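You operate a simulated robot arm through the tools that you are given. There is no shell and no other tool.

Carry out the task below with a simulated robot arm. There is one attempt and no reset: what you move stays moved.

Task
Pump the shelf tank up to its green band from the drum.
Fine: orange hose from the blue banded socket to the grey banded one; tip the teal cup into the cup on the small blue pump first; teal cup back; green pump switch off.

It is judged by the outcome, as a careful person would: the job done as asked, and still so three seconds after it is handed in. It fails if anything else is knocked over, pushed out of place, dropped, spilled or broken.

Robot
A 7-joint arm with a two-finger parallel gripper, fixed in place. Base frame: the origin is at the foot of the arm, x ahead of it, y to its left, z up; the work surface is at about z = 840. Readings come in mm, rad, newtons and seconds.
With the tool pointing down near the work surface it reaches from about 100 to 640 mm from the base axis. Its first joint turns from -1.152 to 1.152 rad. Payload 1.57 kg.
The tool frame sits at the grasp point between the pads (the TCP): z along the fingers, y along the line on which they close. The tips reach 30 mm beyond it. The gripper opens to 80 mm. The fingers are 17 mm wide and 12 mm thick; the gripper's body (40 by 82 mm) begins 80 mm behind the TCP.
Orientation is that of the tool frame in the base frame, as a unit quaternion [w, x, y, z]. With the fingers straight down and closing along the base's y, the tool's x points along the base's -x, its y along +y and its z along -z.

Tools
- The arm moves only by the tool apply_moves. Its argument "targets" is a list of rows, each an object of numbers (a shift or turn left out is 0, a gripper value left out holds the last): "x", "y", "z": the shift along the tool's x, y, z in cm; "ax", "ay", "az": the turn, a rotation vector about the tool's x, y, z in rad; "claw": the opening in per cent of the stroke, from 0 (shut) to 100 (fully open). In form: [{"x": .., "y": .., "z": .., "ax": .., "ay": .., "az": .., "claw": ..}, ...]. A call has 1 to 20 rows; each row is the pose to reach, as a shift and turn from the pose commanded when the call began, along the tool's axes at that moment. A row lasts 0.2 s, in which the tool goes at most 50 mm and 0.15 rad; a call with a longer step from one row to the next is refused whole, and so is a gripper value outside its range. A pose out of reach is approached as far as the arm can. The call stops where the force on the tool passes 40 N (or 10 N more than at its start, if that is more) or the arm is blocked; 0.2 s more then pass. Each finger travels about 72 mm/s and halts on what it meets, pressing with about 43 N; the grip force reading is that of the motor and also rises with nothing between the fingers. The clock runs only during rows and for 0.2 s after the last one: add rows that repeat a pose to give the fingers time. It gives the time, the measured TCP pose, the force on the tool (base axes), the opening and the grip force at its end, in the units of the frame above (readings bear some noise), with the torque about the TCP (base axes, N m) and any sound that the robot's microphone picked up.
- Cameras (640 x 400 px; columns grow to the right, rows downward): "scene" is fixed at [65.4, 445.5, 1419.4]; the picture's right is [-0.64, -0.77, 0.00], its down [-0.47, 0.39, -0.79] and it looks along [0.61, -0.50, -0.61] (base axes); focal length 228 px, centre (320, 200). "wrist" rides on the gripper at [72, -7, -122] in the tool frame; the picture's right is [0.09, 1.00, 0.00], its down [-0.84, 0.08, -0.54] and it looks along [-0.54, 0.05, 0.84] (tool axes); focal length 238 px, centre (320, 200). There is no depth. A picture from a camera that has moved, and an enlarged one, comes with that camera's place and axes in the base frame and with its lens.
- snapshot(camera): a new picture of that camera. No time passes.
- enlarge(camera, box): a new picture of the part [left, top, right, bottom] of that camera's present view, enlarged. No time passes.
- hand_in(): hands the job in; it is judged then, once.

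Nothing tells you positions but the pictures and the camera data. Unless the task says otherwise, let go and move clear before handing in.

The tools are called after "Emit:" as a command line: name --argument value ..., lists and objects as JSON in quotes. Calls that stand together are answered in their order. apply_moves: Moves the arm, as the interface text tells. Its arguments: {"type":"object","properties":{"targets":{"type":"array","items":{"type":"object","properties":{"x":{"type":"number"},"y":{"type":"number"},"z":{"type":"number"},"ax":{"type":"number"},"ay":{"type":"number"},"az":{"type":"number"},"claw":{"type":"number"}}}}},"required":["targets"]} The other tools are called the same way: snapshot (camera) takes a picture; enlarge (camera, box) takes an enlarged picture of a part of a camera's view; hand_in () hands the job in.

At the start:

```text
time_s: 0.0
tcp_pos: [301.7, 101.4, 1291.1]
orientation: [0.0, 0.001, 1.0, 0.0]
force: [-0.5, 0.2, -0.1]
torque: [0.03, 0.0, 0.0]
width: 79.8
grip_force: 0.0
```

scene: 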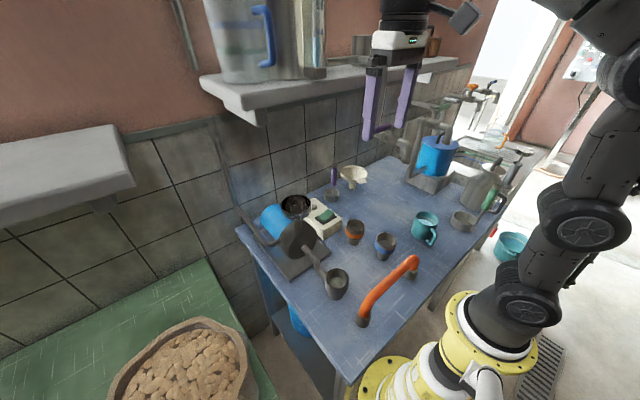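
wrist: 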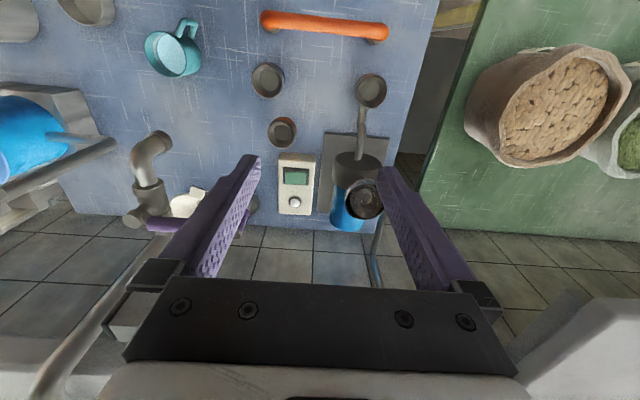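

I see a bench with a small blue pump, a controller with a green screen, two banded sockets, an orange hose, a teal cup, and a shelf tank. I'll look more closely at everything before moving.

Emit:
enlarge --camera "scene" --box '[230, 150, 390, 310]'

Emit:
enlarge --camera "scene" --box '[340, 180, 540, 330]'

Emit:
enlarge --camera "scene" --box '[180, 0, 360, 120]'

Emit:
enlarge --camera "scene" --box '[380, 60, 560, 220]'

Emit:
enlarge --camera "wrist" --box '[230, 0, 420, 120]'

Emit:
enlarge --camera "wrist" --box '[220, 100, 420, 260]'

Emit:
enlarge --camera "wrist" --box '[0, 0, 240, 240]'

```text
2.50 times, centred on (310, 230) of scene
camera zoom: at [65.4, 445.5, 1419.4], right [-0.64, -0.77, 0.0], down [-0.47, 0.39, -0.79], along [0.61, -0.5, -0.61], focal length 570 px, centre (345, 125)
```

zoom: 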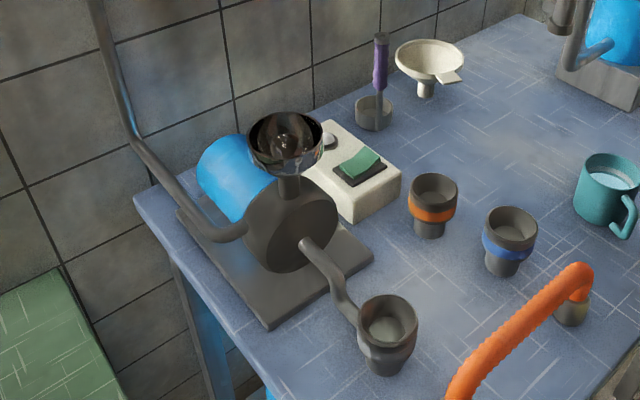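

```text
2.67 times, centred on (440, 255) of scene
camera zoom: at [65.4, 445.5, 1419.4], right [-0.64, -0.77, 0.0], down [-0.47, 0.39, -0.79], along [0.61, -0.5, -0.61], focal length 607 px, centre (0, 53)
```

zoom: 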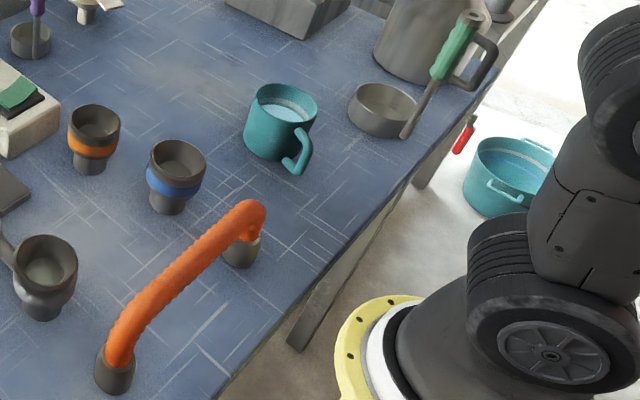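

```text
3.33 times, centred on (270, 60) of scene
camera zoom: at [65.4, 445.5, 1419.4], right [-0.64, -0.77, 0.0], down [-0.47, 0.39, -0.79], along [0.61, -0.5, -0.61], focal length 759 px, centre (487, 667)
```

zoom: 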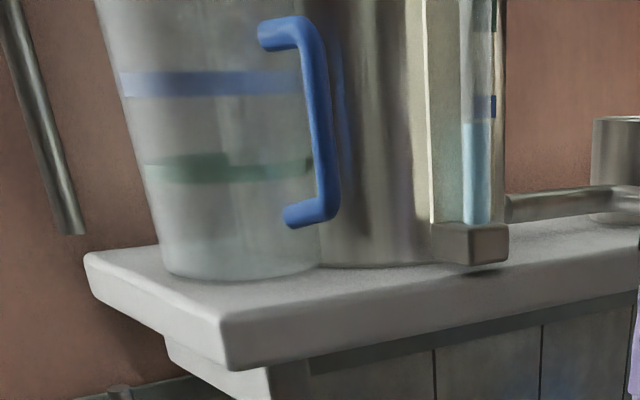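

```text
2.50 times, centred on (470, 140) of scene
camera zoom: at [65.4, 445.5, 1419.4], right [-0.64, -0.77, 0.0], down [-0.47, 0.39, -0.79], along [0.61, -0.5, -0.61], focal length 570 px, centre (-55, 350)
```

zoom: 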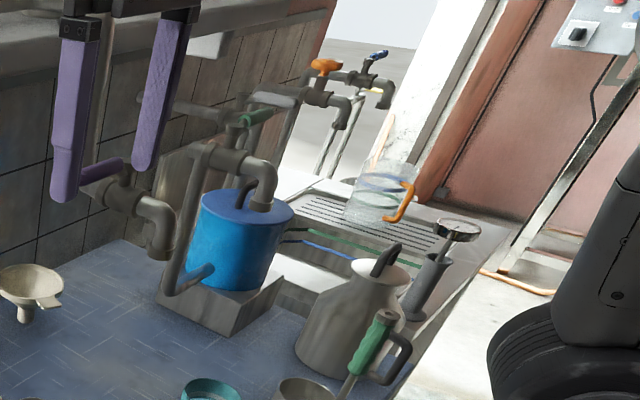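

```text
3.33 times, centred on (325, 60) of wrist
camera zoom: at [228.2, 94.3, 1413.4], right [-0.09, 1.0, 0.0], down [0.84, 0.08, 0.54], along [0.54, 0.05, -0.84], focal length 794 px, centre (303, 667)
```

zoom: 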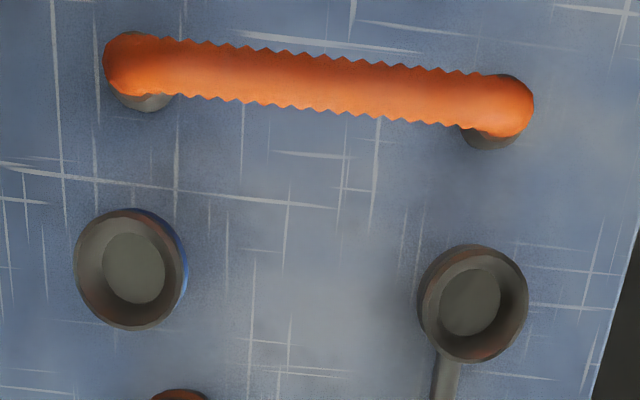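

```text
2.50 times, centred on (320, 180) of wrist
camera zoom: at [228.2, 94.3, 1413.4], right [-0.09, 1.0, 0.0], down [0.84, 0.08, 0.54], along [0.54, 0.05, -0.84], focal length 596 px, centre (320, 250)
```

zoom: 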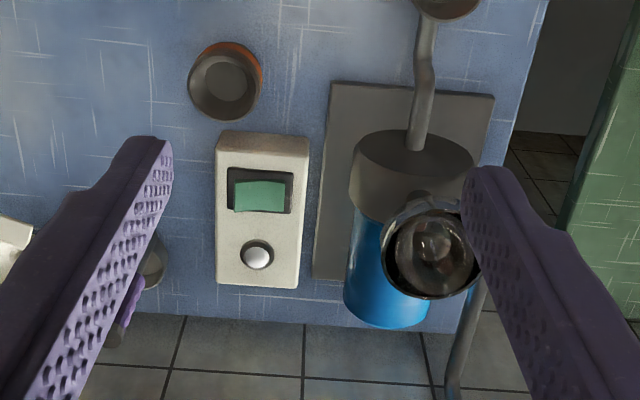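

```text
1.67 times, centred on (120, 120) of wrist
camera zoom: at [228.2, 94.3, 1413.4], right [-0.09, 1.0, 0.0], down [0.84, 0.08, 0.54], along [0.54, 0.05, -0.84], focal length 397 px, centre (653, 333)
```

zoom: 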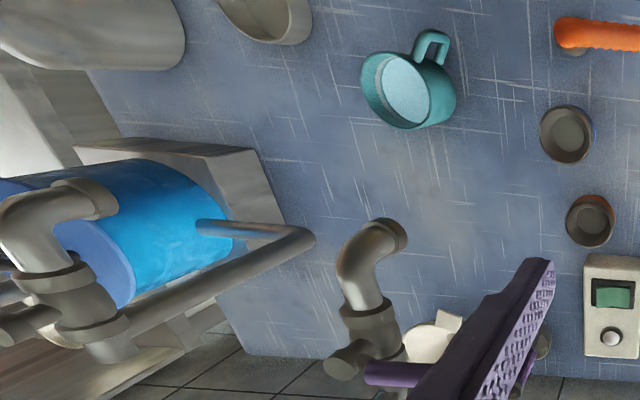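

The bench has three sockets (orange, blue and grey banded, the grey one piped to the pump), the parked orange hose, the teal cup of water and the controller. I'll tilt the tool up first to look at the shelf tank and the pump's outlet line.

Emit:
apply_moves --targets '[{"ay": -0.15}, {"ay": -0.3}, {"ay": -0.45}, {"ay": -0.6}, {"ay": -0.75}, {"ay": -0.9}, {"ay": -1.0}]'

Emit:
snapshot --camera "wrist"

Emit:
snapshot --camera "scene"

```text
time_s: 1.6
tcp_pos: [302.1, 99.6, 1290.1]
orientation: [0.48, 0.0, 0.877, 0.0]
force: [0.4, 0.3, 0.9]
torque: [0.01, 0.02, 0.03]
width: 80.3
grip_force: 0.2
```

```text
taken
camera wrist: at [158.8, 94.4, 1296.3], right [-0.05, 1.0, -0.08], down [-0.01, 0.08, 1.0], along [1.0, 0.05, 0.0], focal length 238 px, centre (320, 200)
```

wrist: 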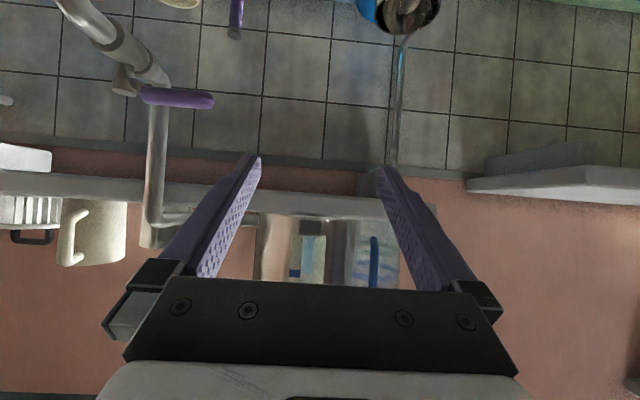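

```text
taken
```

scene: 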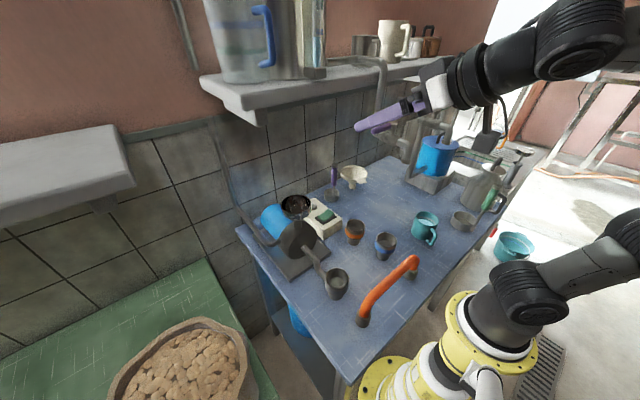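

The tank on the shelf is hidden behind the gripper body. I'll raise the camera straight up to see it.

Emit:
apply_moves --targets '[{"x": -3.5, "z": -2.3}, {"x": -7.0, "z": -4.6}, {"x": -10.5, "z": -6.9}, {"x": -14, "z": -9.1}]'

Emit:
snapshot --camera "wrist"

Emit:
enlarge --camera "wrist" --box '[220, 100, 420, 260]'

```text
time_s: 2.6
tcp_pos: [299.8, 100.7, 1455.5]
orientation: [0.479, -0.001, 0.878, 0.001]
force: [-0.1, -0.6, 0.2]
torque: [-0.01, -0.02, 0.02]
width: 79.8
grip_force: 0.0
```

```text
taken
camera wrist: at [157.0, 95.1, 1462.1], right [-0.05, 1.0, -0.08], down [0.0, 0.08, 1.0], along [1.0, 0.05, 0.0], focal length 238 px, centre (320, 200)
```

wrist: 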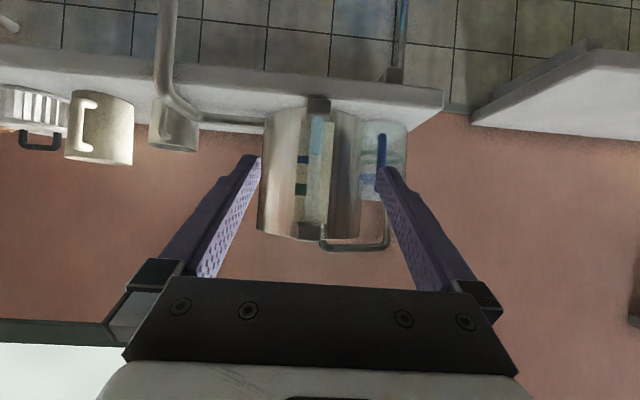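

```text
2.50 times, centred on (320, 180) of wrist
camera zoom: at [157.0, 95.1, 1462.1], right [-0.05, 1.0, -0.08], down [0.0, 0.08, 1.0], along [1.0, 0.05, 0.0], focal length 596 px, centre (320, 250)
```

zoom: 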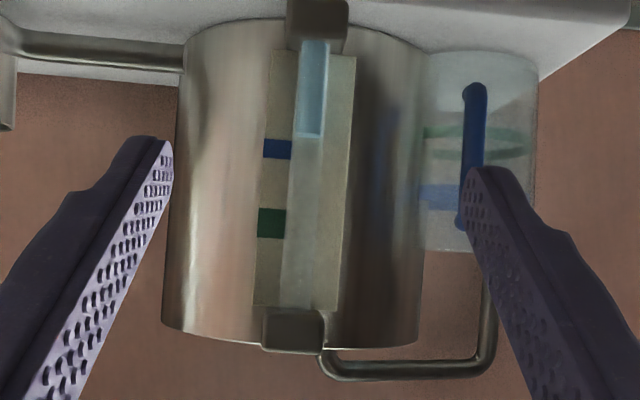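

The steel tank has a sight glass: its water is below the blue band, and the green band is above that. I'll check whether the scene camera can also see the gauge so I can monitor it while working the switch.

Emit:
enlarge --camera "scene" --box '[280, 0, 350, 50]'

Emit:
enlarge --camera "scene" --box '[240, 270, 340, 370]'

```text
8.00 times, centred on (315, 25) of scene
camera zoom: at [65.4, 445.5, 1419.4], right [-0.64, -0.77, 0.0], down [-0.47, 0.39, -0.79], along [0.61, -0.5, -0.61], focal length 1822 px, centre (360, 1600)
```

zoom: 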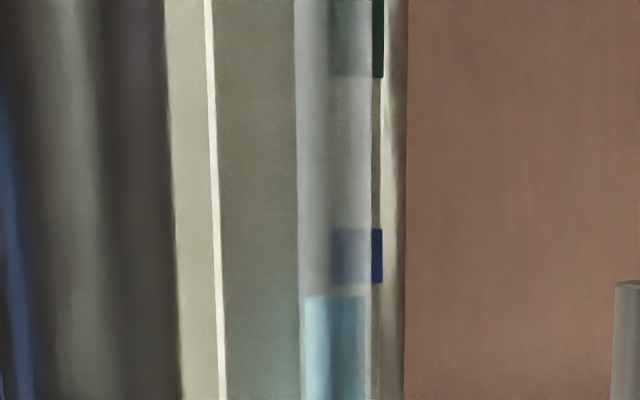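

```text
4.00 times, centred on (290, 320) of scene
camera zoom: at [65.4, 445.5, 1419.4], right [-0.64, -0.77, 0.0], down [-0.47, 0.39, -0.79], along [0.61, -0.5, -0.61], focal length 911 px, centre (440, -280)
```

zoom: 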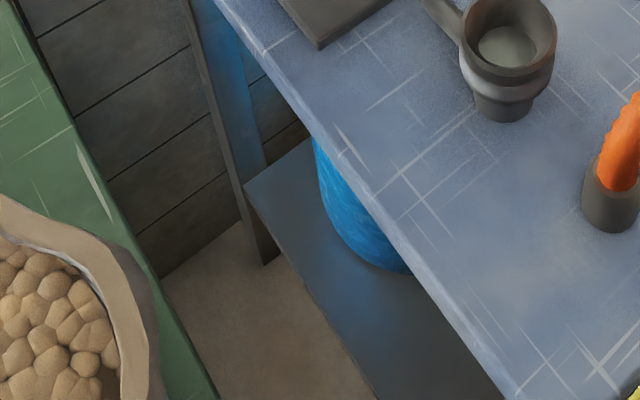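

The scene camera can see the gauge: I need the water between the lower and upper edge of the green band. Next I'll bring the camera over the bench looking straight down to measure the hose, sockets, cup and pump.

Emit:
apply_moves --targets '[{"x": 2.8, "y": -0.5, "z": 1.1, "ay": 0.14}, {"x": 5.6, "y": -0.9, "z": 2.1, "ay": 0.285}, {"x": 8.5, "y": -1.4, "z": 3.2, "ay": 0.43}, {"x": 11.3, "y": -1.8, "z": 4.3, "ay": 0.57}, {"x": 14.1, "y": -2.3, "z": 5.3, "ay": 0.715}, {"x": 17, "y": -2.7, "z": 6.4, "ay": 0.86}, {"x": 19.8, "y": -3.2, "z": 7.4, "ay": 1.0}, {"x": 22.6, "y": -3.6, "z": 8.5, "ay": 1.145}, {"x": 25.5, "y": -4.1, "z": 9.6, "ay": 1.29}, {"x": 28.3, "y": -4.5, "z": 10.6, "ay": 1.43}, {"x": 31.1, "y": -5.0, "z": 11.7, "ay": 1.57}]'

Emit:
snapshot --camera "wrist"

Emit:
snapshot --camera "scene"

```text
time_s: 5.0
tcp_pos: [228.6, 49.2, 1134.3]
orientation: [-0.282, 0.001, 0.959, 0.001]
force: [0.4, 1.1, 0.3]
torque: [0.01, 0.04, -0.01]
width: 79.8
grip_force: 0.0
```

```text
taken
camera wrist: at [233.9, 43.2, 1275.1], right [-0.08, 1.0, 0.05], down [1.0, 0.08, 0.0], along [0.0, 0.05, -1.0], focal length 238 px, centre (320, 200)
```

wrist: 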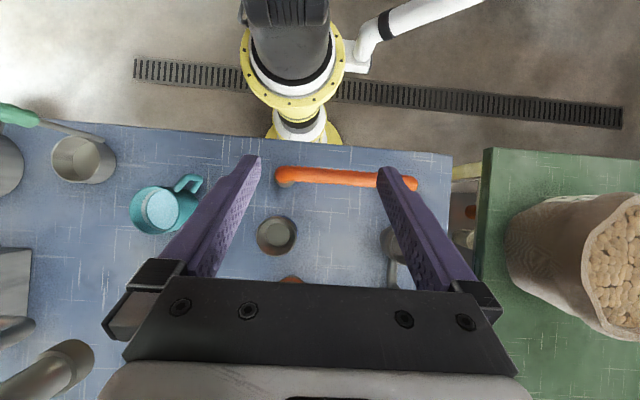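

```text
taken
```

scene: 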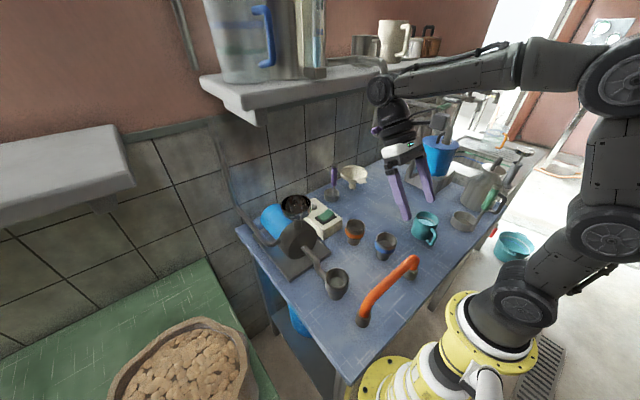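

The view from above is good. I'll enlarge the cup, the hose and the sockets in this view.

Emit:
enlarge --camera "wrist" --box '[115, 150, 235, 250]'

Emit:
enlarge --camera "wrist" --box '[250, 140, 450, 290]'

Emit:
enlarge --camera "scene" --box '[340, 240, 440, 340]'

Emit:
enlarge --camera "scene" --box '[395, 195, 455, 255]'

Emit:
enlarge --camera "scene" --box '[250, 180, 370, 280]'

```text
4.00 times, centred on (175, 200) of wrist
camera zoom: at [233.9, 43.2, 1275.1], right [-0.08, 1.0, 0.05], down [1.0, 0.08, 0.0], along [0.0, 0.05, -1.0], focal length 953 px, centre (900, 200)
```

zoom: 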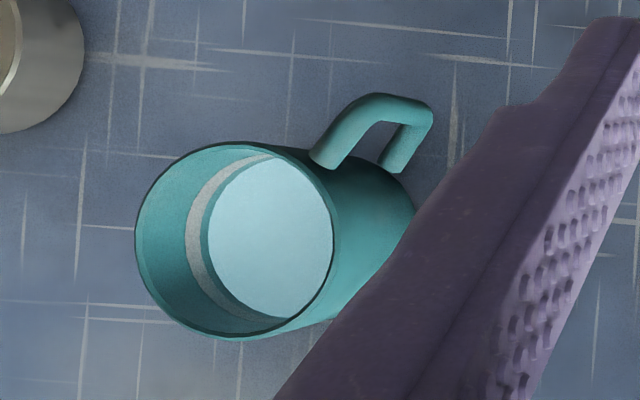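

```text
2.67 times, centred on (350, 215) of wrist
camera zoom: at [233.9, 43.2, 1275.1], right [-0.08, 1.0, 0.05], down [1.0, 0.08, 0.0], along [0.0, 0.05, -1.0], focal length 636 px, centre (240, 160)
```

zoom: 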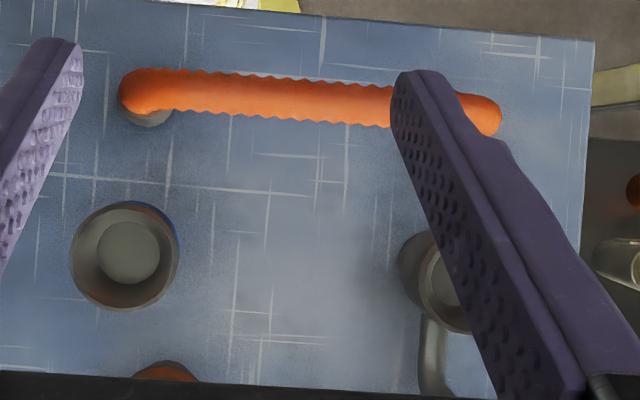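

```text
4.00 times, centred on (390, 290) of scene
camera zoom: at [65.4, 445.5, 1419.4], right [-0.64, -0.77, 0.0], down [-0.47, 0.39, -0.79], along [0.61, -0.5, -0.61], focal length 911 px, centre (40, -160)
```

zoom: 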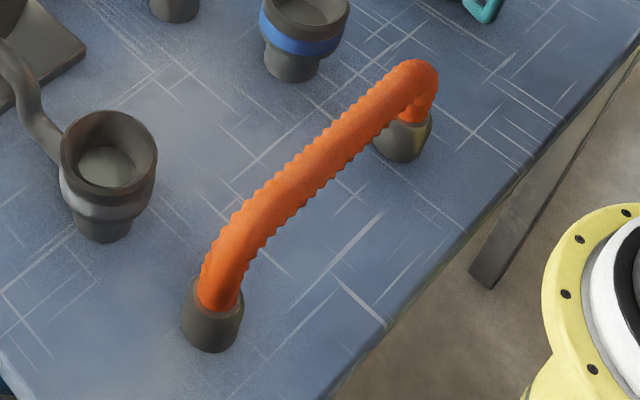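

```text
6.67 times, centred on (425, 225) of scene
camera zoom: at [65.4, 445.5, 1419.4], right [-0.64, -0.77, 0.0], down [-0.47, 0.39, -0.79], along [0.61, -0.5, -0.61], focal length 1518 px, centre (-380, 33)
```

zoom: 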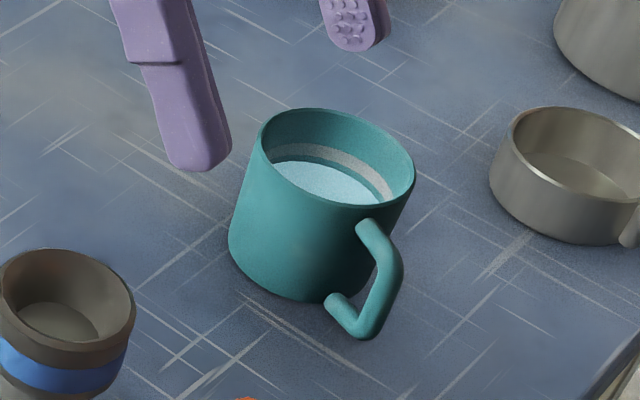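

```text
4.00 times, centred on (310, 230) of scene
camera zoom: at [65.4, 445.5, 1419.4], right [-0.64, -0.77, 0.0], down [-0.47, 0.39, -0.79], along [0.61, -0.5, -0.61], focal length 911 px, centre (360, 80)
```

zoom: 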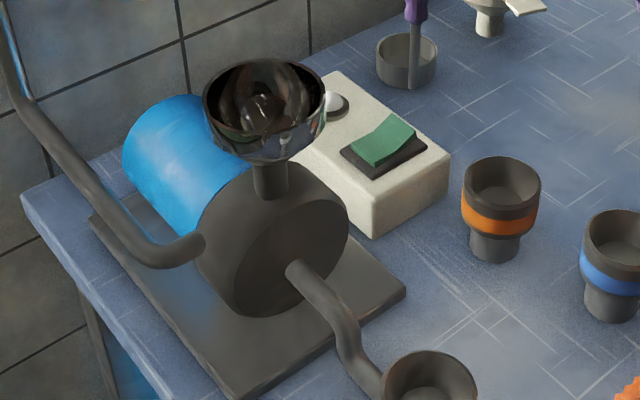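

Measurements so far: blue socket rim at about (294, 0, 907), grey near (298, 199), hose along y at x≈196, and cup near (268, -183) with its handle pointing to the base. I'll move above the cup handle for a closer look before grasping it.

Emit:
apply_moves --targets '[{"x": -0.64, "y": -3.2, "z": 1.26, "ay": -0.095}, {"x": -1.28, "y": -6.5, "z": 2.5, "ay": -0.19}, {"x": -1.92, "y": -9.7, "z": 3.8, "ay": -0.285}, {"x": -2.56, "y": -12.9, "z": 5.0, "ay": -0.38}, {"x": -3.2, "y": -16.2, "z": 6.3, "ay": -0.475}, {"x": -3.84, "y": -19.4, "z": 7.55, "ay": -0.57}]'

Emit:
apply_moves --targets '[{"az": 0.15}, {"az": 0.3}, {"az": 0.45}, {"az": 0.6}]'

Emit:
snapshot --camera "wrist"

Emit:
enlarge --camera "wrist" --box '[240, 50, 400, 210]'

Emit:
enlarge --camera "scene" --box '[395, 195, 455, 255]'

```text
time_s: 6.4
tcp_pos: [224.2, -143.1, 1048.6]
orientation: [0.0, -0.001, 1.0, -0.001]
force: [-0.2, 0.0, -0.1]
torque: [0.0, 0.0, 0.01]
width: 80.2
grip_force: 0.0
```

```text
time_s: 7.4
tcp_pos: [222.3, -142.4, 1048.8]
orientation: [0.0, 0.296, 0.955, 0.001]
force: [-0.5, -0.2, -0.4]
torque: [-0.03, -0.02, 0.01]
width: 80.1
grip_force: 0.0
```

```text
taken
camera wrist: at [158.5, -107.7, 1171.4], right [0.49, 0.87, 0.0], down [0.73, -0.41, 0.54], along [0.47, -0.26, -0.84], focal length 238 px, centre (320, 200)
```

wrist: 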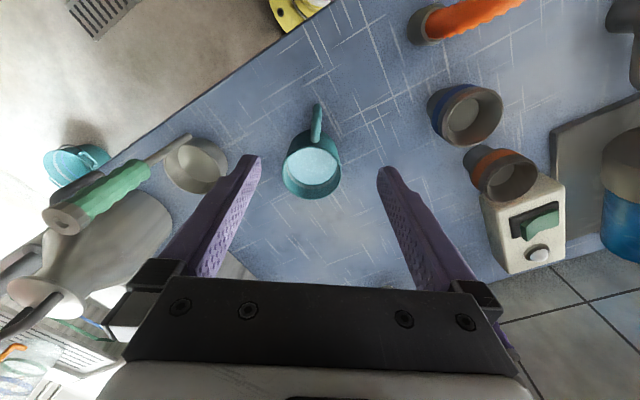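

```text
2.50 times, centred on (320, 130) of wrist
camera zoom: at [158.5, -107.7, 1171.4], right [0.49, 0.87, 0.0], down [0.73, -0.41, 0.54], along [0.47, -0.26, -0.84], focal length 596 px, centre (320, 375)
```

zoom: 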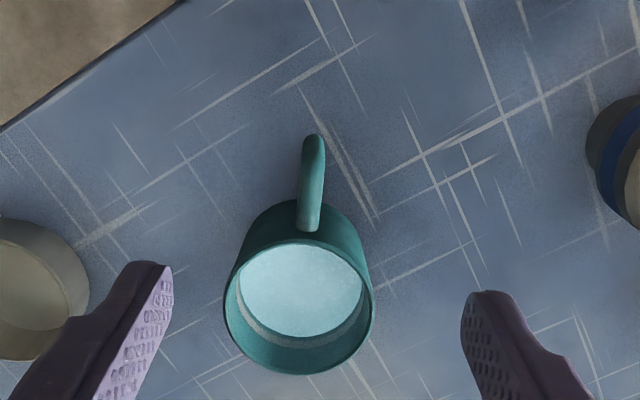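

```text
6.67 times, centred on (425, 225) of scene
camera zoom: at [65.4, 445.5, 1419.4], right [-0.64, -0.77, 0.0], down [-0.47, 0.39, -0.79], along [0.61, -0.5, -0.61], focal length 1518 px, centre (-380, 33)
```

zoom: 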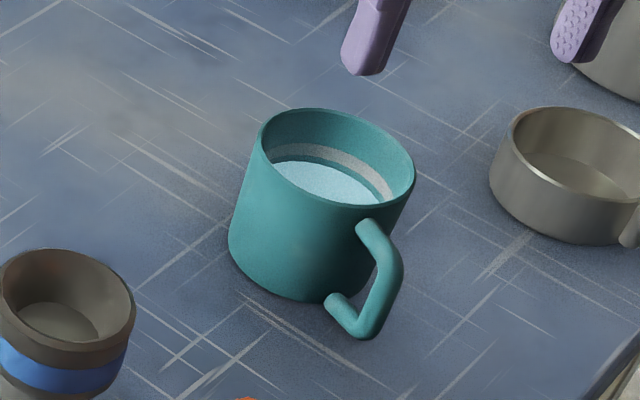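

The cup rim centres near (267, -180) at z≈912, with the handle bar near (218, -146) running from about z 852 to 904, in line with the tool's yaw. I'll descend to just above it and check the alignment.

Emit:
apply_moves --targets '[{"x": 0.05, "y": -0.2, "z": 3.0}, {"x": 0.1, "y": -0.4, "z": 6.0}, {"x": 0.15, "y": -0.54, "z": 8.9}]'

Emit:
snapshot --camera "wrist"

Emit:
enlarge --camera "wrist" --box '[240, 80, 400, 240]'

Emit:
enlarge --camera "scene" --box '[390, 170, 470, 250]'

```text
time_s: 8.2
tcp_pos: [218.3, -147.9, 960.6]
orientation: [0.0, 0.296, 0.955, 0.0]
force: [-0.5, -0.2, 0.2]
torque: [0.01, -0.01, 0.01]
width: 79.9
grip_force: 0.1
```

```text
taken
camera wrist: at [154.3, -112.4, 1082.5], right [0.49, 0.87, 0.0], down [0.73, -0.41, 0.54], along [0.47, -0.26, -0.84], focal length 238 px, centre (320, 200)
```

wrist: 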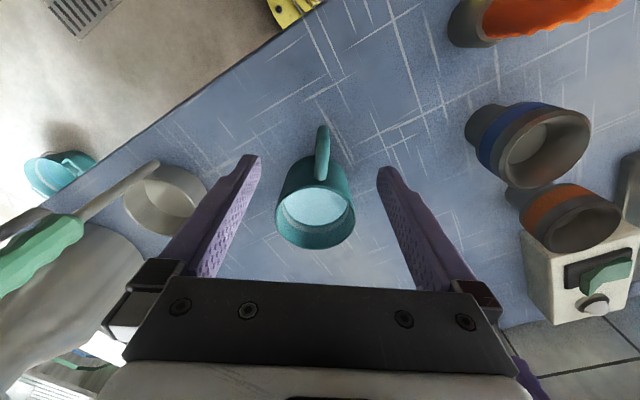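

```text
2.50 times, centred on (320, 160) of wrist
camera zoom: at [154.3, -112.4, 1082.5], right [0.49, 0.87, 0.0], down [0.73, -0.41, 0.54], along [0.47, -0.26, -0.84], focal length 596 px, centre (320, 300)
```

zoom: 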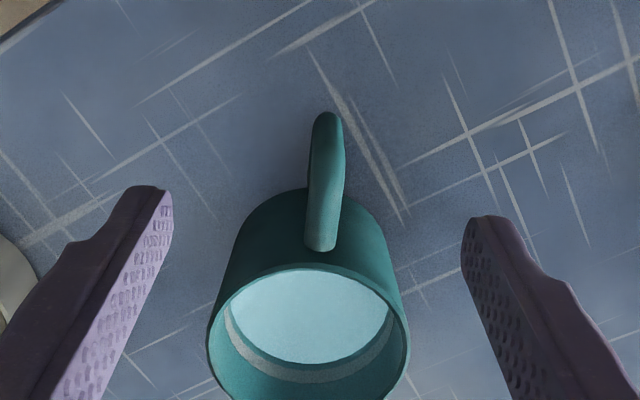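

```text
5.00 times, centred on (430, 210) of scene
camera zoom: at [65.4, 445.5, 1419.4], right [-0.64, -0.77, 0.0], down [-0.47, 0.39, -0.79], along [0.61, -0.5, -0.61], focal length 1139 px, centre (-230, 150)
```

zoom: 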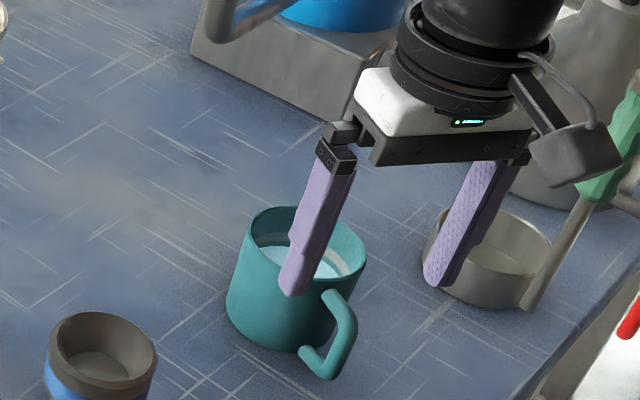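

The fingers straddle the handle well; I only need about 2 mm of correction. I'll descend so the pads cover the bar with the tips above the table, then close.

Emit:
apply_moves --targets '[{"x": 0.2, "y": 0.1, "z": 2.5, "claw": 60}, {"x": 0.2, "y": 0.1, "z": 5.0, "claw": 60}, {"x": 0.2, "y": 0.1, "z": 6.8, "claw": 60}, {"x": 0.2, "y": 0.1, "z": 7.8, "claw": 60}]'

Emit:
enlarge --camera "wrist" --box '[220, 80, 420, 260]'

Emit:
enlarge --camera "scene" --box '[390, 180, 460, 260]'

```text
time_s: 9.2
tcp_pos: [218.4, -146.9, 882.4]
orientation: [0.0, 0.296, 0.955, 0.0]
force: [0.6, 1.3, 0.3]
torque: [0.01, -0.02, -0.02]
width: 48.1
grip_force: 0.1
```

```text
2.22 times, centred on (320, 170) of wrist
camera zoom: at [153.6, -111.1, 1005.0], right [0.49, 0.87, 0.0], down [0.73, -0.41, 0.54], along [0.47, -0.26, -0.84], focal length 530 px, centre (320, 267)
```

zoom: 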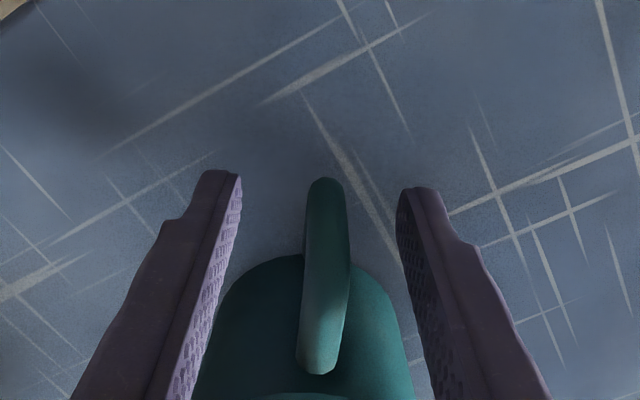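

```text
5.00 times, centred on (425, 220) of scene
camera zoom: at [65.4, 445.5, 1419.4], right [-0.64, -0.77, 0.0], down [-0.47, 0.39, -0.79], along [0.61, -0.5, -0.61], focal length 1139 px, centre (-205, 100)
```

zoom: 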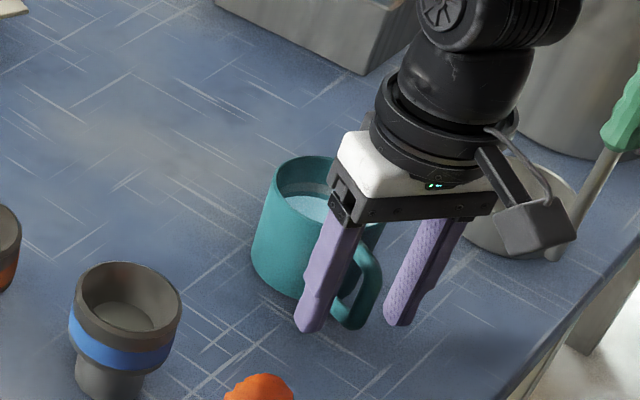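

The handle sits centred between the pads, both sideways and radially. Closing now.

Emit:
apply_moves --targets '[{"y": 0.1, "claw": 40}, {"y": 0.1, "claw": 0}, {"y": 0.1, "claw": 0}, {"y": 0.1, "claw": 0}, {"y": 0.1, "claw": 0}]'

Emit:
enlarge --camera "wrist" --box '[220, 80, 420, 260]'

Emit:
enlarge --camera "scene" --box '[390, 180, 460, 260]'

```text
time_s: 10.4
tcp_pos: [217.9, -146.2, 883.2]
orientation: [-0.001, 0.296, 0.955, 0.0]
force: [0.1, 0.6, 1.3]
torque: [0.05, 0.05, 0.0]
width: 10.7
grip_force: 28.0
```

```text
2.22 times, centred on (320, 170) of wrist
camera zoom: at [154.0, -109.8, 1005.1], right [0.49, 0.87, 0.0], down [0.73, -0.41, 0.54], along [0.47, -0.26, -0.84], focal length 530 px, centre (320, 267)
```

zoom: 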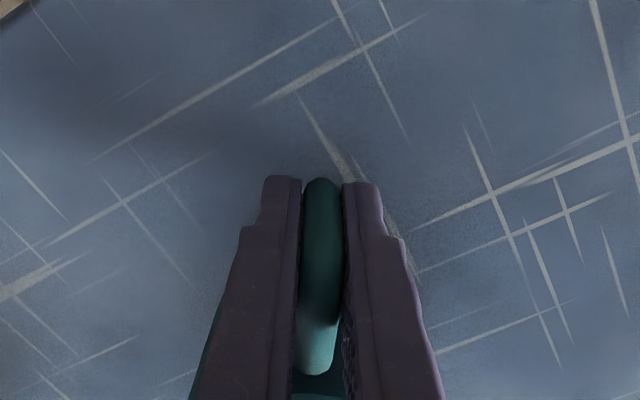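

```text
5.00 times, centred on (425, 220) of scene
camera zoom: at [65.4, 445.5, 1419.4], right [-0.64, -0.77, 0.0], down [-0.47, 0.39, -0.79], along [0.61, -0.5, -0.61], focal length 1139 px, centre (-205, 100)
```

zoom: 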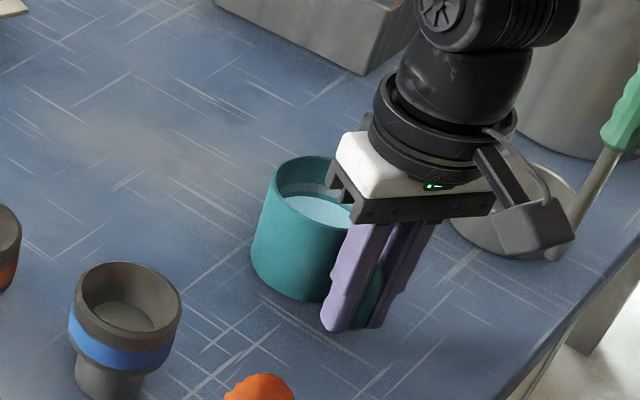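

The handle is gripped (10.7 mm). I'll lift a few centimetres gently and check that the cup stays level.

Emit:
apply_moves --targets '[{"z": -0.3}, {"z": -0.8}, {"z": -1.5}, {"z": -2.5}, {"z": -3.5}, {"z": -4.0}, {"z": -4.0}]'

Emit:
snapshot --camera "wrist"

Emit:
enlarge --camera "scene" --box '[390, 160, 470, 260]'

```text
time_s: 12.0
tcp_pos: [217.7, -145.9, 922.3]
orientation: [0.0, 0.296, 0.955, 0.0]
force: [-0.4, -1.0, -1.4]
torque: [0.06, 0.08, -0.02]
width: 10.2
grip_force: 27.7
```

```text
taken
camera wrist: at [153.7, -109.7, 1043.9], right [0.49, 0.87, 0.0], down [0.73, -0.41, 0.54], along [0.47, -0.26, -0.84], focal length 238 px, centre (320, 200)
```

wrist: 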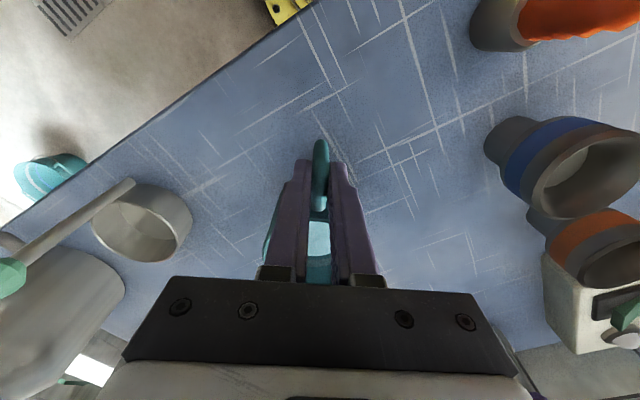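

```text
4.00 times, centred on (430, 210) of scene
camera zoom: at [65.4, 445.5, 1419.4], right [-0.64, -0.77, 0.0], down [-0.47, 0.39, -0.79], along [0.61, -0.5, -0.61], focal length 911 px, centre (-120, 160)
```

zoom: 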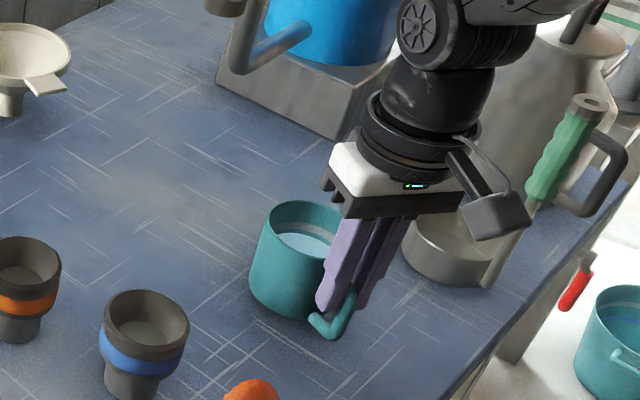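

The fingers seem to have slid up the handle rather than lifting the cup. I'll look closely before doing anything else.

Emit:
enlarge --camera "scene" --box '[405, 195, 455, 255]'

Emit:
enlarge --camera "wrist" --box '[260, 110, 380, 290]'

```text
6.67 times, centred on (430, 225) of scene
camera zoom: at [65.4, 445.5, 1419.4], right [-0.64, -0.77, 0.0], down [-0.47, 0.39, -0.79], along [0.61, -0.5, -0.61], focal length 1518 px, centre (-413, 33)
```

zoom: 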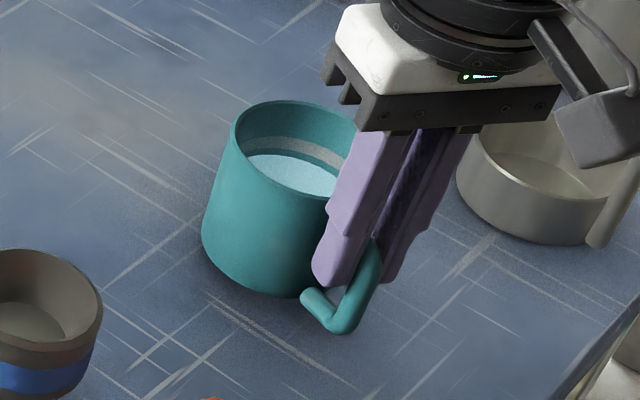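

```text
2.22 times, centred on (320, 200) of wrist
camera zoom: at [153.7, -109.7, 1043.9], right [0.49, 0.87, 0.0], down [0.73, -0.41, 0.54], along [0.47, -0.26, -0.84], focal length 530 px, centre (320, 200)
```

zoom: 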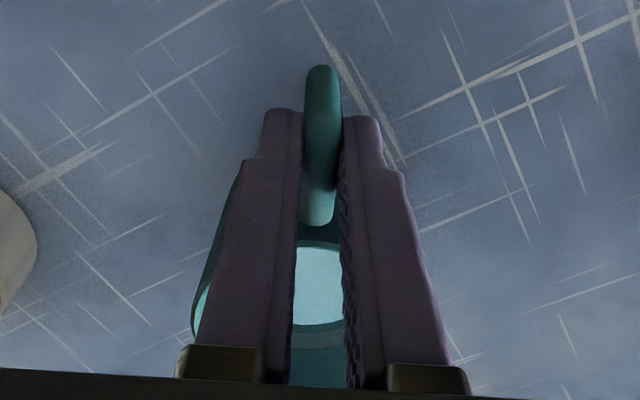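

The cup is roughly where it was, so the pads have slid up the bar. I'll do a small 4 mm lift to read the force and see whether the cup follows.

Emit:
apply_moves --targets '[{"z": -0.2}, {"z": -0.4}]'

Emit:
enlarge --camera "scene" --box '[405, 195, 455, 255]'

Emit:
enlarge --camera "wrist" --box '[260, 110, 380, 290]'

```text
time_s: 12.6
tcp_pos: [218.2, -145.2, 925.8]
orientation: [-0.001, 0.297, 0.955, -0.001]
force: [0.1, -0.4, -1.6]
torque: [0.03, 0.1, 0.01]
width: 10.2
grip_force: 28.6
```

```text
6.67 times, centred on (430, 225) of scene
camera zoom: at [65.4, 445.5, 1419.4], right [-0.64, -0.77, 0.0], down [-0.47, 0.39, -0.79], along [0.61, -0.5, -0.61], focal length 1518 px, centre (-413, 33)
```

zoom: 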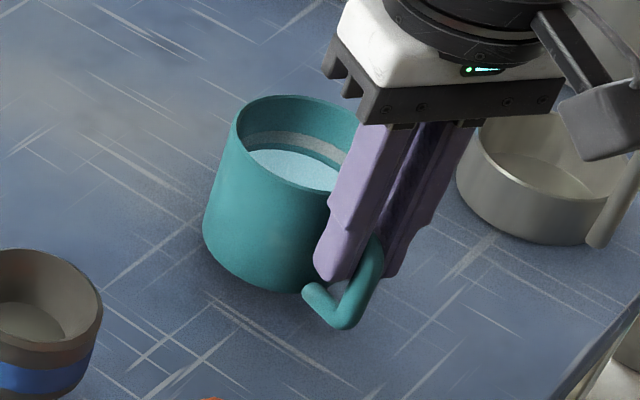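

```text
2.22 times, centred on (320, 200) of wrist
camera zoom: at [153.7, -108.9, 1048.1], right [0.49, 0.87, 0.0], down [0.73, -0.41, 0.54], along [0.47, -0.26, -0.84], focal length 530 px, centre (320, 200)
```

zoom: 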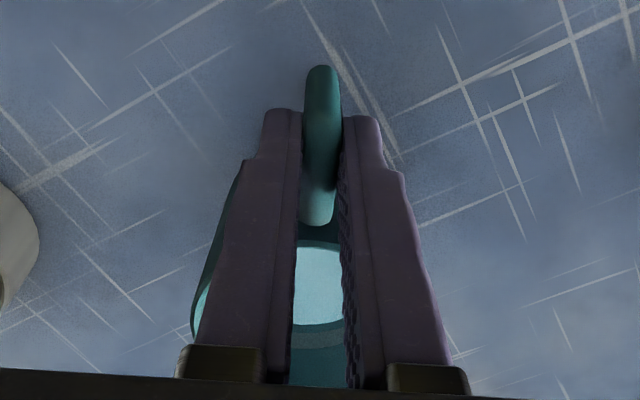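

Now the cup does follow the gripper: the handle is unchanged relative to the fingers and the load is about 1.6 N. I'll lift another 2 cm slowly and hold, to see whether the grip creeps.

Emit:
apply_moves --targets '[{"z": -0.3}, {"z": -0.7}, {"z": -1.1}, {"z": -1.5}, {"z": -2.0}, {"z": -2.0}, {"z": -2.0}, {"z": -2.0}]'

Emit:
enlarge --camera "wrist" --box '[260, 110, 380, 290]'

Emit:
enlarge --camera "scene" --box '[395, 180, 465, 250]'

```text
time_s: 14.4
tcp_pos: [217.5, -143.9, 944.8]
orientation: [0.0, 0.296, 0.955, 0.0]
force: [-0.2, -0.2, -1.0]
torque: [0.03, 0.05, 0.01]
width: 10.3
grip_force: 28.6
```

```text
2.22 times, centred on (320, 200) of wrist
camera zoom: at [153.0, -108.1, 1068.0], right [0.49, 0.87, 0.0], down [0.73, -0.41, 0.54], along [0.47, -0.26, -0.84], focal length 530 px, centre (320, 200)
```

zoom: 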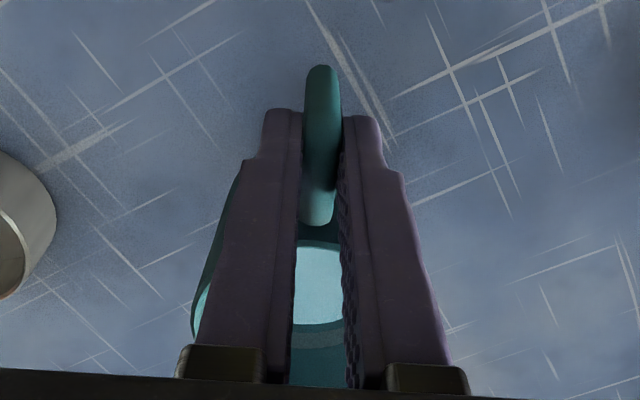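

```text
5.71 times, centred on (430, 215) of scene
camera zoom: at [65.4, 445.5, 1419.4], right [-0.64, -0.77, 0.0], down [-0.47, 0.39, -0.79], along [0.61, -0.5, -0.61], focal length 1302 px, centre (-309, 114)
```

zoom: 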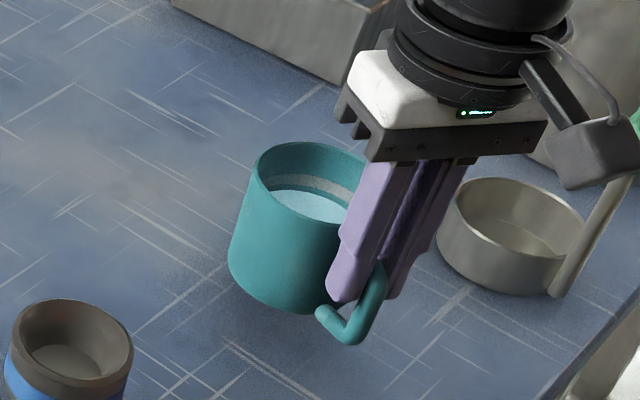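

The grip is now steady with no creep. I'll raise the cup slowly and well clear before carrying it toward the pump.

Emit:
apply_moves --targets '[{"z": -0.5}, {"z": -1.5}, {"z": -3}, {"z": -5}, {"z": -7}, {"z": -9}, {"z": -11}, {"z": -13}, {"z": -15}, {"z": -17}, {"z": -18.5}, {"z": -19.5}, {"z": -20}, {"z": -20}]'

Emit:
enlarge --camera "wrist" --box '[220, 110, 420, 290]'

Emit:
snapshot --camera "scene"

```text
time_s: 17.4
tcp_pos: [218.4, -143.7, 1145.1]
orientation: [0.0, 0.296, 0.955, 0.0]
force: [-0.5, 0.8, -1.6]
torque: [0.05, 0.06, 0.01]
width: 10.2
grip_force: 28.4
```

```text
2.22 times, centred on (320, 200) of wrist
camera zoom: at [153.7, -108.2, 1268.2], right [0.49, 0.87, 0.0], down [0.73, -0.41, 0.54], along [0.47, -0.26, -0.84], focal length 530 px, centre (320, 200)
```

zoom: 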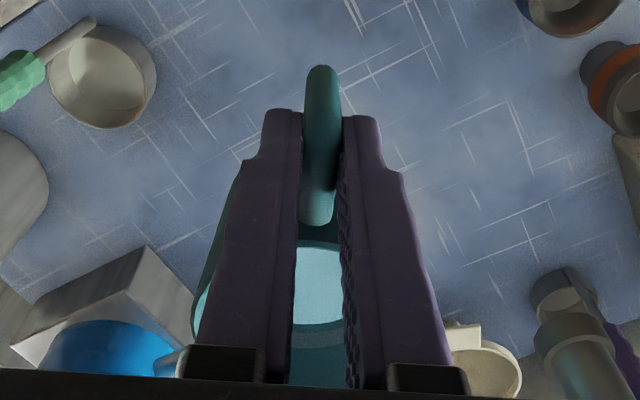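

```text
taken
```

scene: 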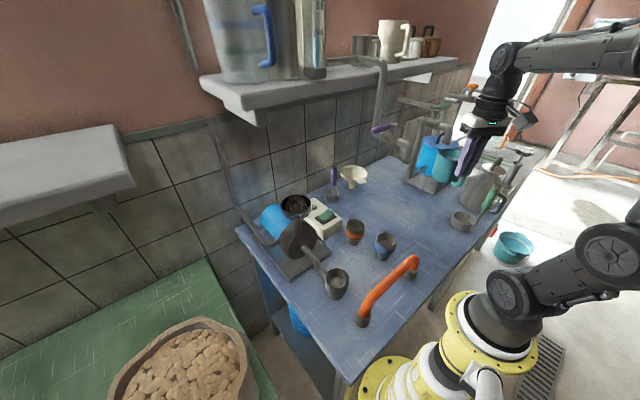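

The cup is level and secure. I'll carry it across to the left while yawing the tool so the cup ends up on the left (pump) side of the hand.

Emit:
apply_moves --targets '[{"x": 0.06, "y": 0.6, "az": -0.05}, {"x": 0.18, "y": 1.8, "az": -0.15}, {"x": 0.3, "y": 3.0, "az": -0.27}, {"x": 0.42, "y": 4.3, "az": -0.4}, {"x": 0.55, "y": 5.6, "az": -0.53}, {"x": 0.68, "y": 6.9, "az": -0.66}, {"x": 0.8, "y": 8.2, "az": -0.79}, {"x": 0.93, "y": 9.5, "az": -0.92}, {"x": 1.06, "y": 10.8, "az": -1.05}, {"x": 1.19, "y": 12.1, "az": -1.18}, {"x": 1.32, "y": 13.4, "az": -1.31}, {"x": 1.45, "y": 14.7, "az": -1.44}, {"x": 1.58, "y": 16.0, "az": -1.57}, {"x": 1.7, "y": 17.3, "az": -1.69}, {"x": 1.83, "y": 18.6, "az": -1.81}, {"x": 1.96, "y": 19.9, "az": -1.93}, {"x": 2.1, "y": 21.2, "az": -2.04}, {"x": 2.2, "y": 22.3, "az": -2.12}, {"x": 2.31, "y": 23.2, "az": -2.171}, {"x": 2.31, "y": 23.2, "az": -2.171}]'

Emit:
snapshot --camera "wrist"

Emit:
snapshot --camera "scene"

```text
time_s: 19.2
tcp_pos: [257.8, -67.6, 1144.9]
orientation: [-0.01, -0.143, 0.99, -0.006]
force: [-11.9, -13.5, 1.5]
torque: [-0.09, -0.18, -1.48]
width: 24.6
grip_force: 36.0
stopped in row 9: the force on the tool passed its limit at 54 N (the readings are from after the stop); the commanded pose is now the measured one
```

```text
taken
camera wrist: at [191.3, -91.9, 1268.9], right [-0.37, 0.93, -0.01], down [0.79, 0.32, 0.52], along [0.49, 0.19, -0.85], focal length 238 px, centre (320, 200)
```

wrist: 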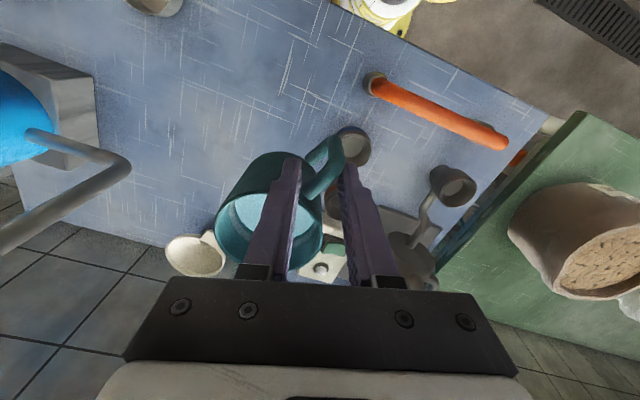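

```text
taken
```

scene: 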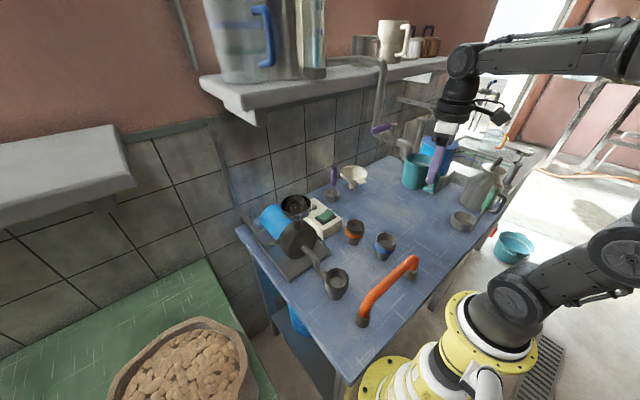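

The cup met something: probably the tap spout that reaches out from the shelf tank, hidden from my view. The handle has twisted in the grip, so I'll look closely before backing out.

Emit:
enlarge --camera "wrist" --box '[190, 110, 410, 290]'

Emit:
enlarge --camera "scene" --box '[370, 90, 490, 210]'

```text
2.22 times, centred on (300, 200) of wrist
camera zoom: at [191.3, -91.9, 1268.9], right [-0.37, 0.93, -0.01], down [0.79, 0.32, 0.52], along [0.49, 0.19, -0.85], focal length 530 px, centre (364, 200)
```

zoom: 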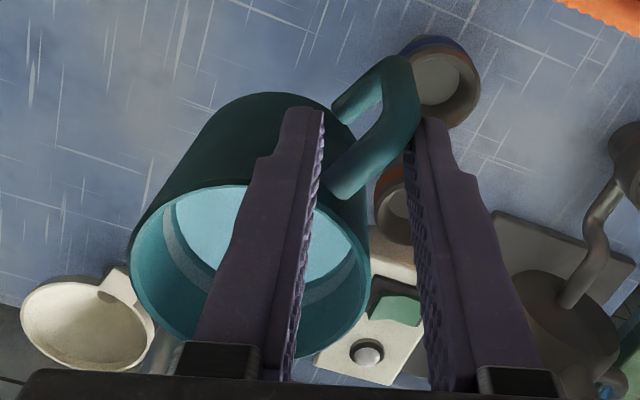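

```text
3.33 times, centred on (430, 150) of scene
camera zoom: at [65.0, 445.1, 1419.6], right [-0.64, -0.77, 0.0], down [-0.47, 0.39, -0.79], along [0.61, -0.5, -0.61], focal length 759 px, centre (-47, 367)
```

zoom: 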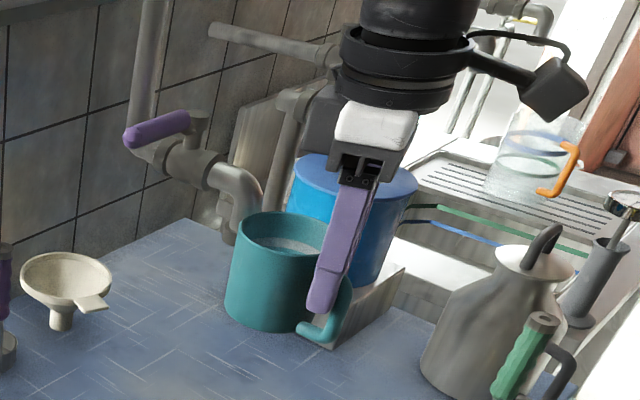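

The cup is pressed against the tap spout (near (353, -90), z≈1115) and is turned about 37° in the grip; the water still looks intact. I'll gently turn the tool back into line with the handle while easing away.

Emit:
apply_moves --targets '[{"x": 0.1, "y": -0.1, "az": 0.06}, {"x": 0.2, "y": -0.2, "az": 0.13}, {"x": 0.35, "y": -0.33, "az": 0.2}, {"x": 0.5, "y": -0.46, "az": 0.27}, {"x": 0.65, "y": -0.6, "az": 0.34}]'

Emit:
enlarge --camera "wrist" --box '[190, 110, 410, 290]'

Emit:
enlarge --camera "scene" --box '[370, 90, 490, 210]'

```text
time_s: 20.4
tcp_pos: [254.3, -73.1, 1146.0]
orientation: [-0.006, 0.024, 1.0, -0.005]
force: [0.0, -0.5, -2.2]
torque: [0.01, 0.04, -0.03]
width: 10.2
grip_force: 28.4
```

```text
2.22 times, centred on (300, 200) of wrist
camera zoom: at [183.1, -74.3, 1268.9], right [-0.04, 1.0, -0.01], down [0.85, 0.04, 0.53], along [0.53, 0.02, -0.85], focal length 530 px, centre (364, 200)
```

zoom: 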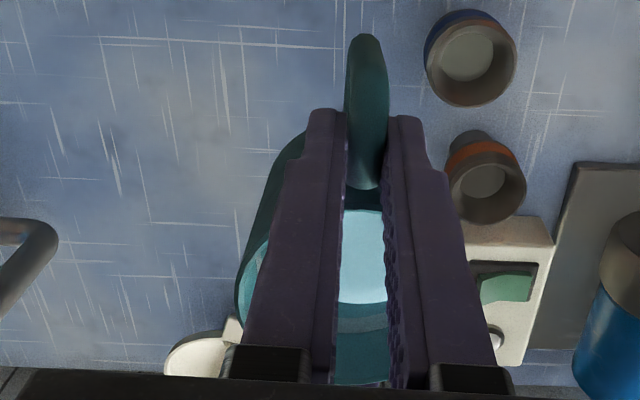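

```text
3.33 times, centred on (430, 150) of scene
camera zoom: at [65.4, 445.5, 1419.4], right [-0.64, -0.77, 0.0], down [-0.47, 0.39, -0.79], along [0.61, -0.5, -0.61], focal length 759 px, centre (-47, 367)
```

zoom: 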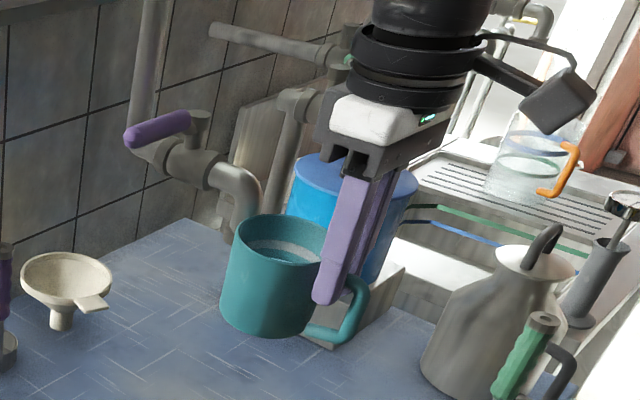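

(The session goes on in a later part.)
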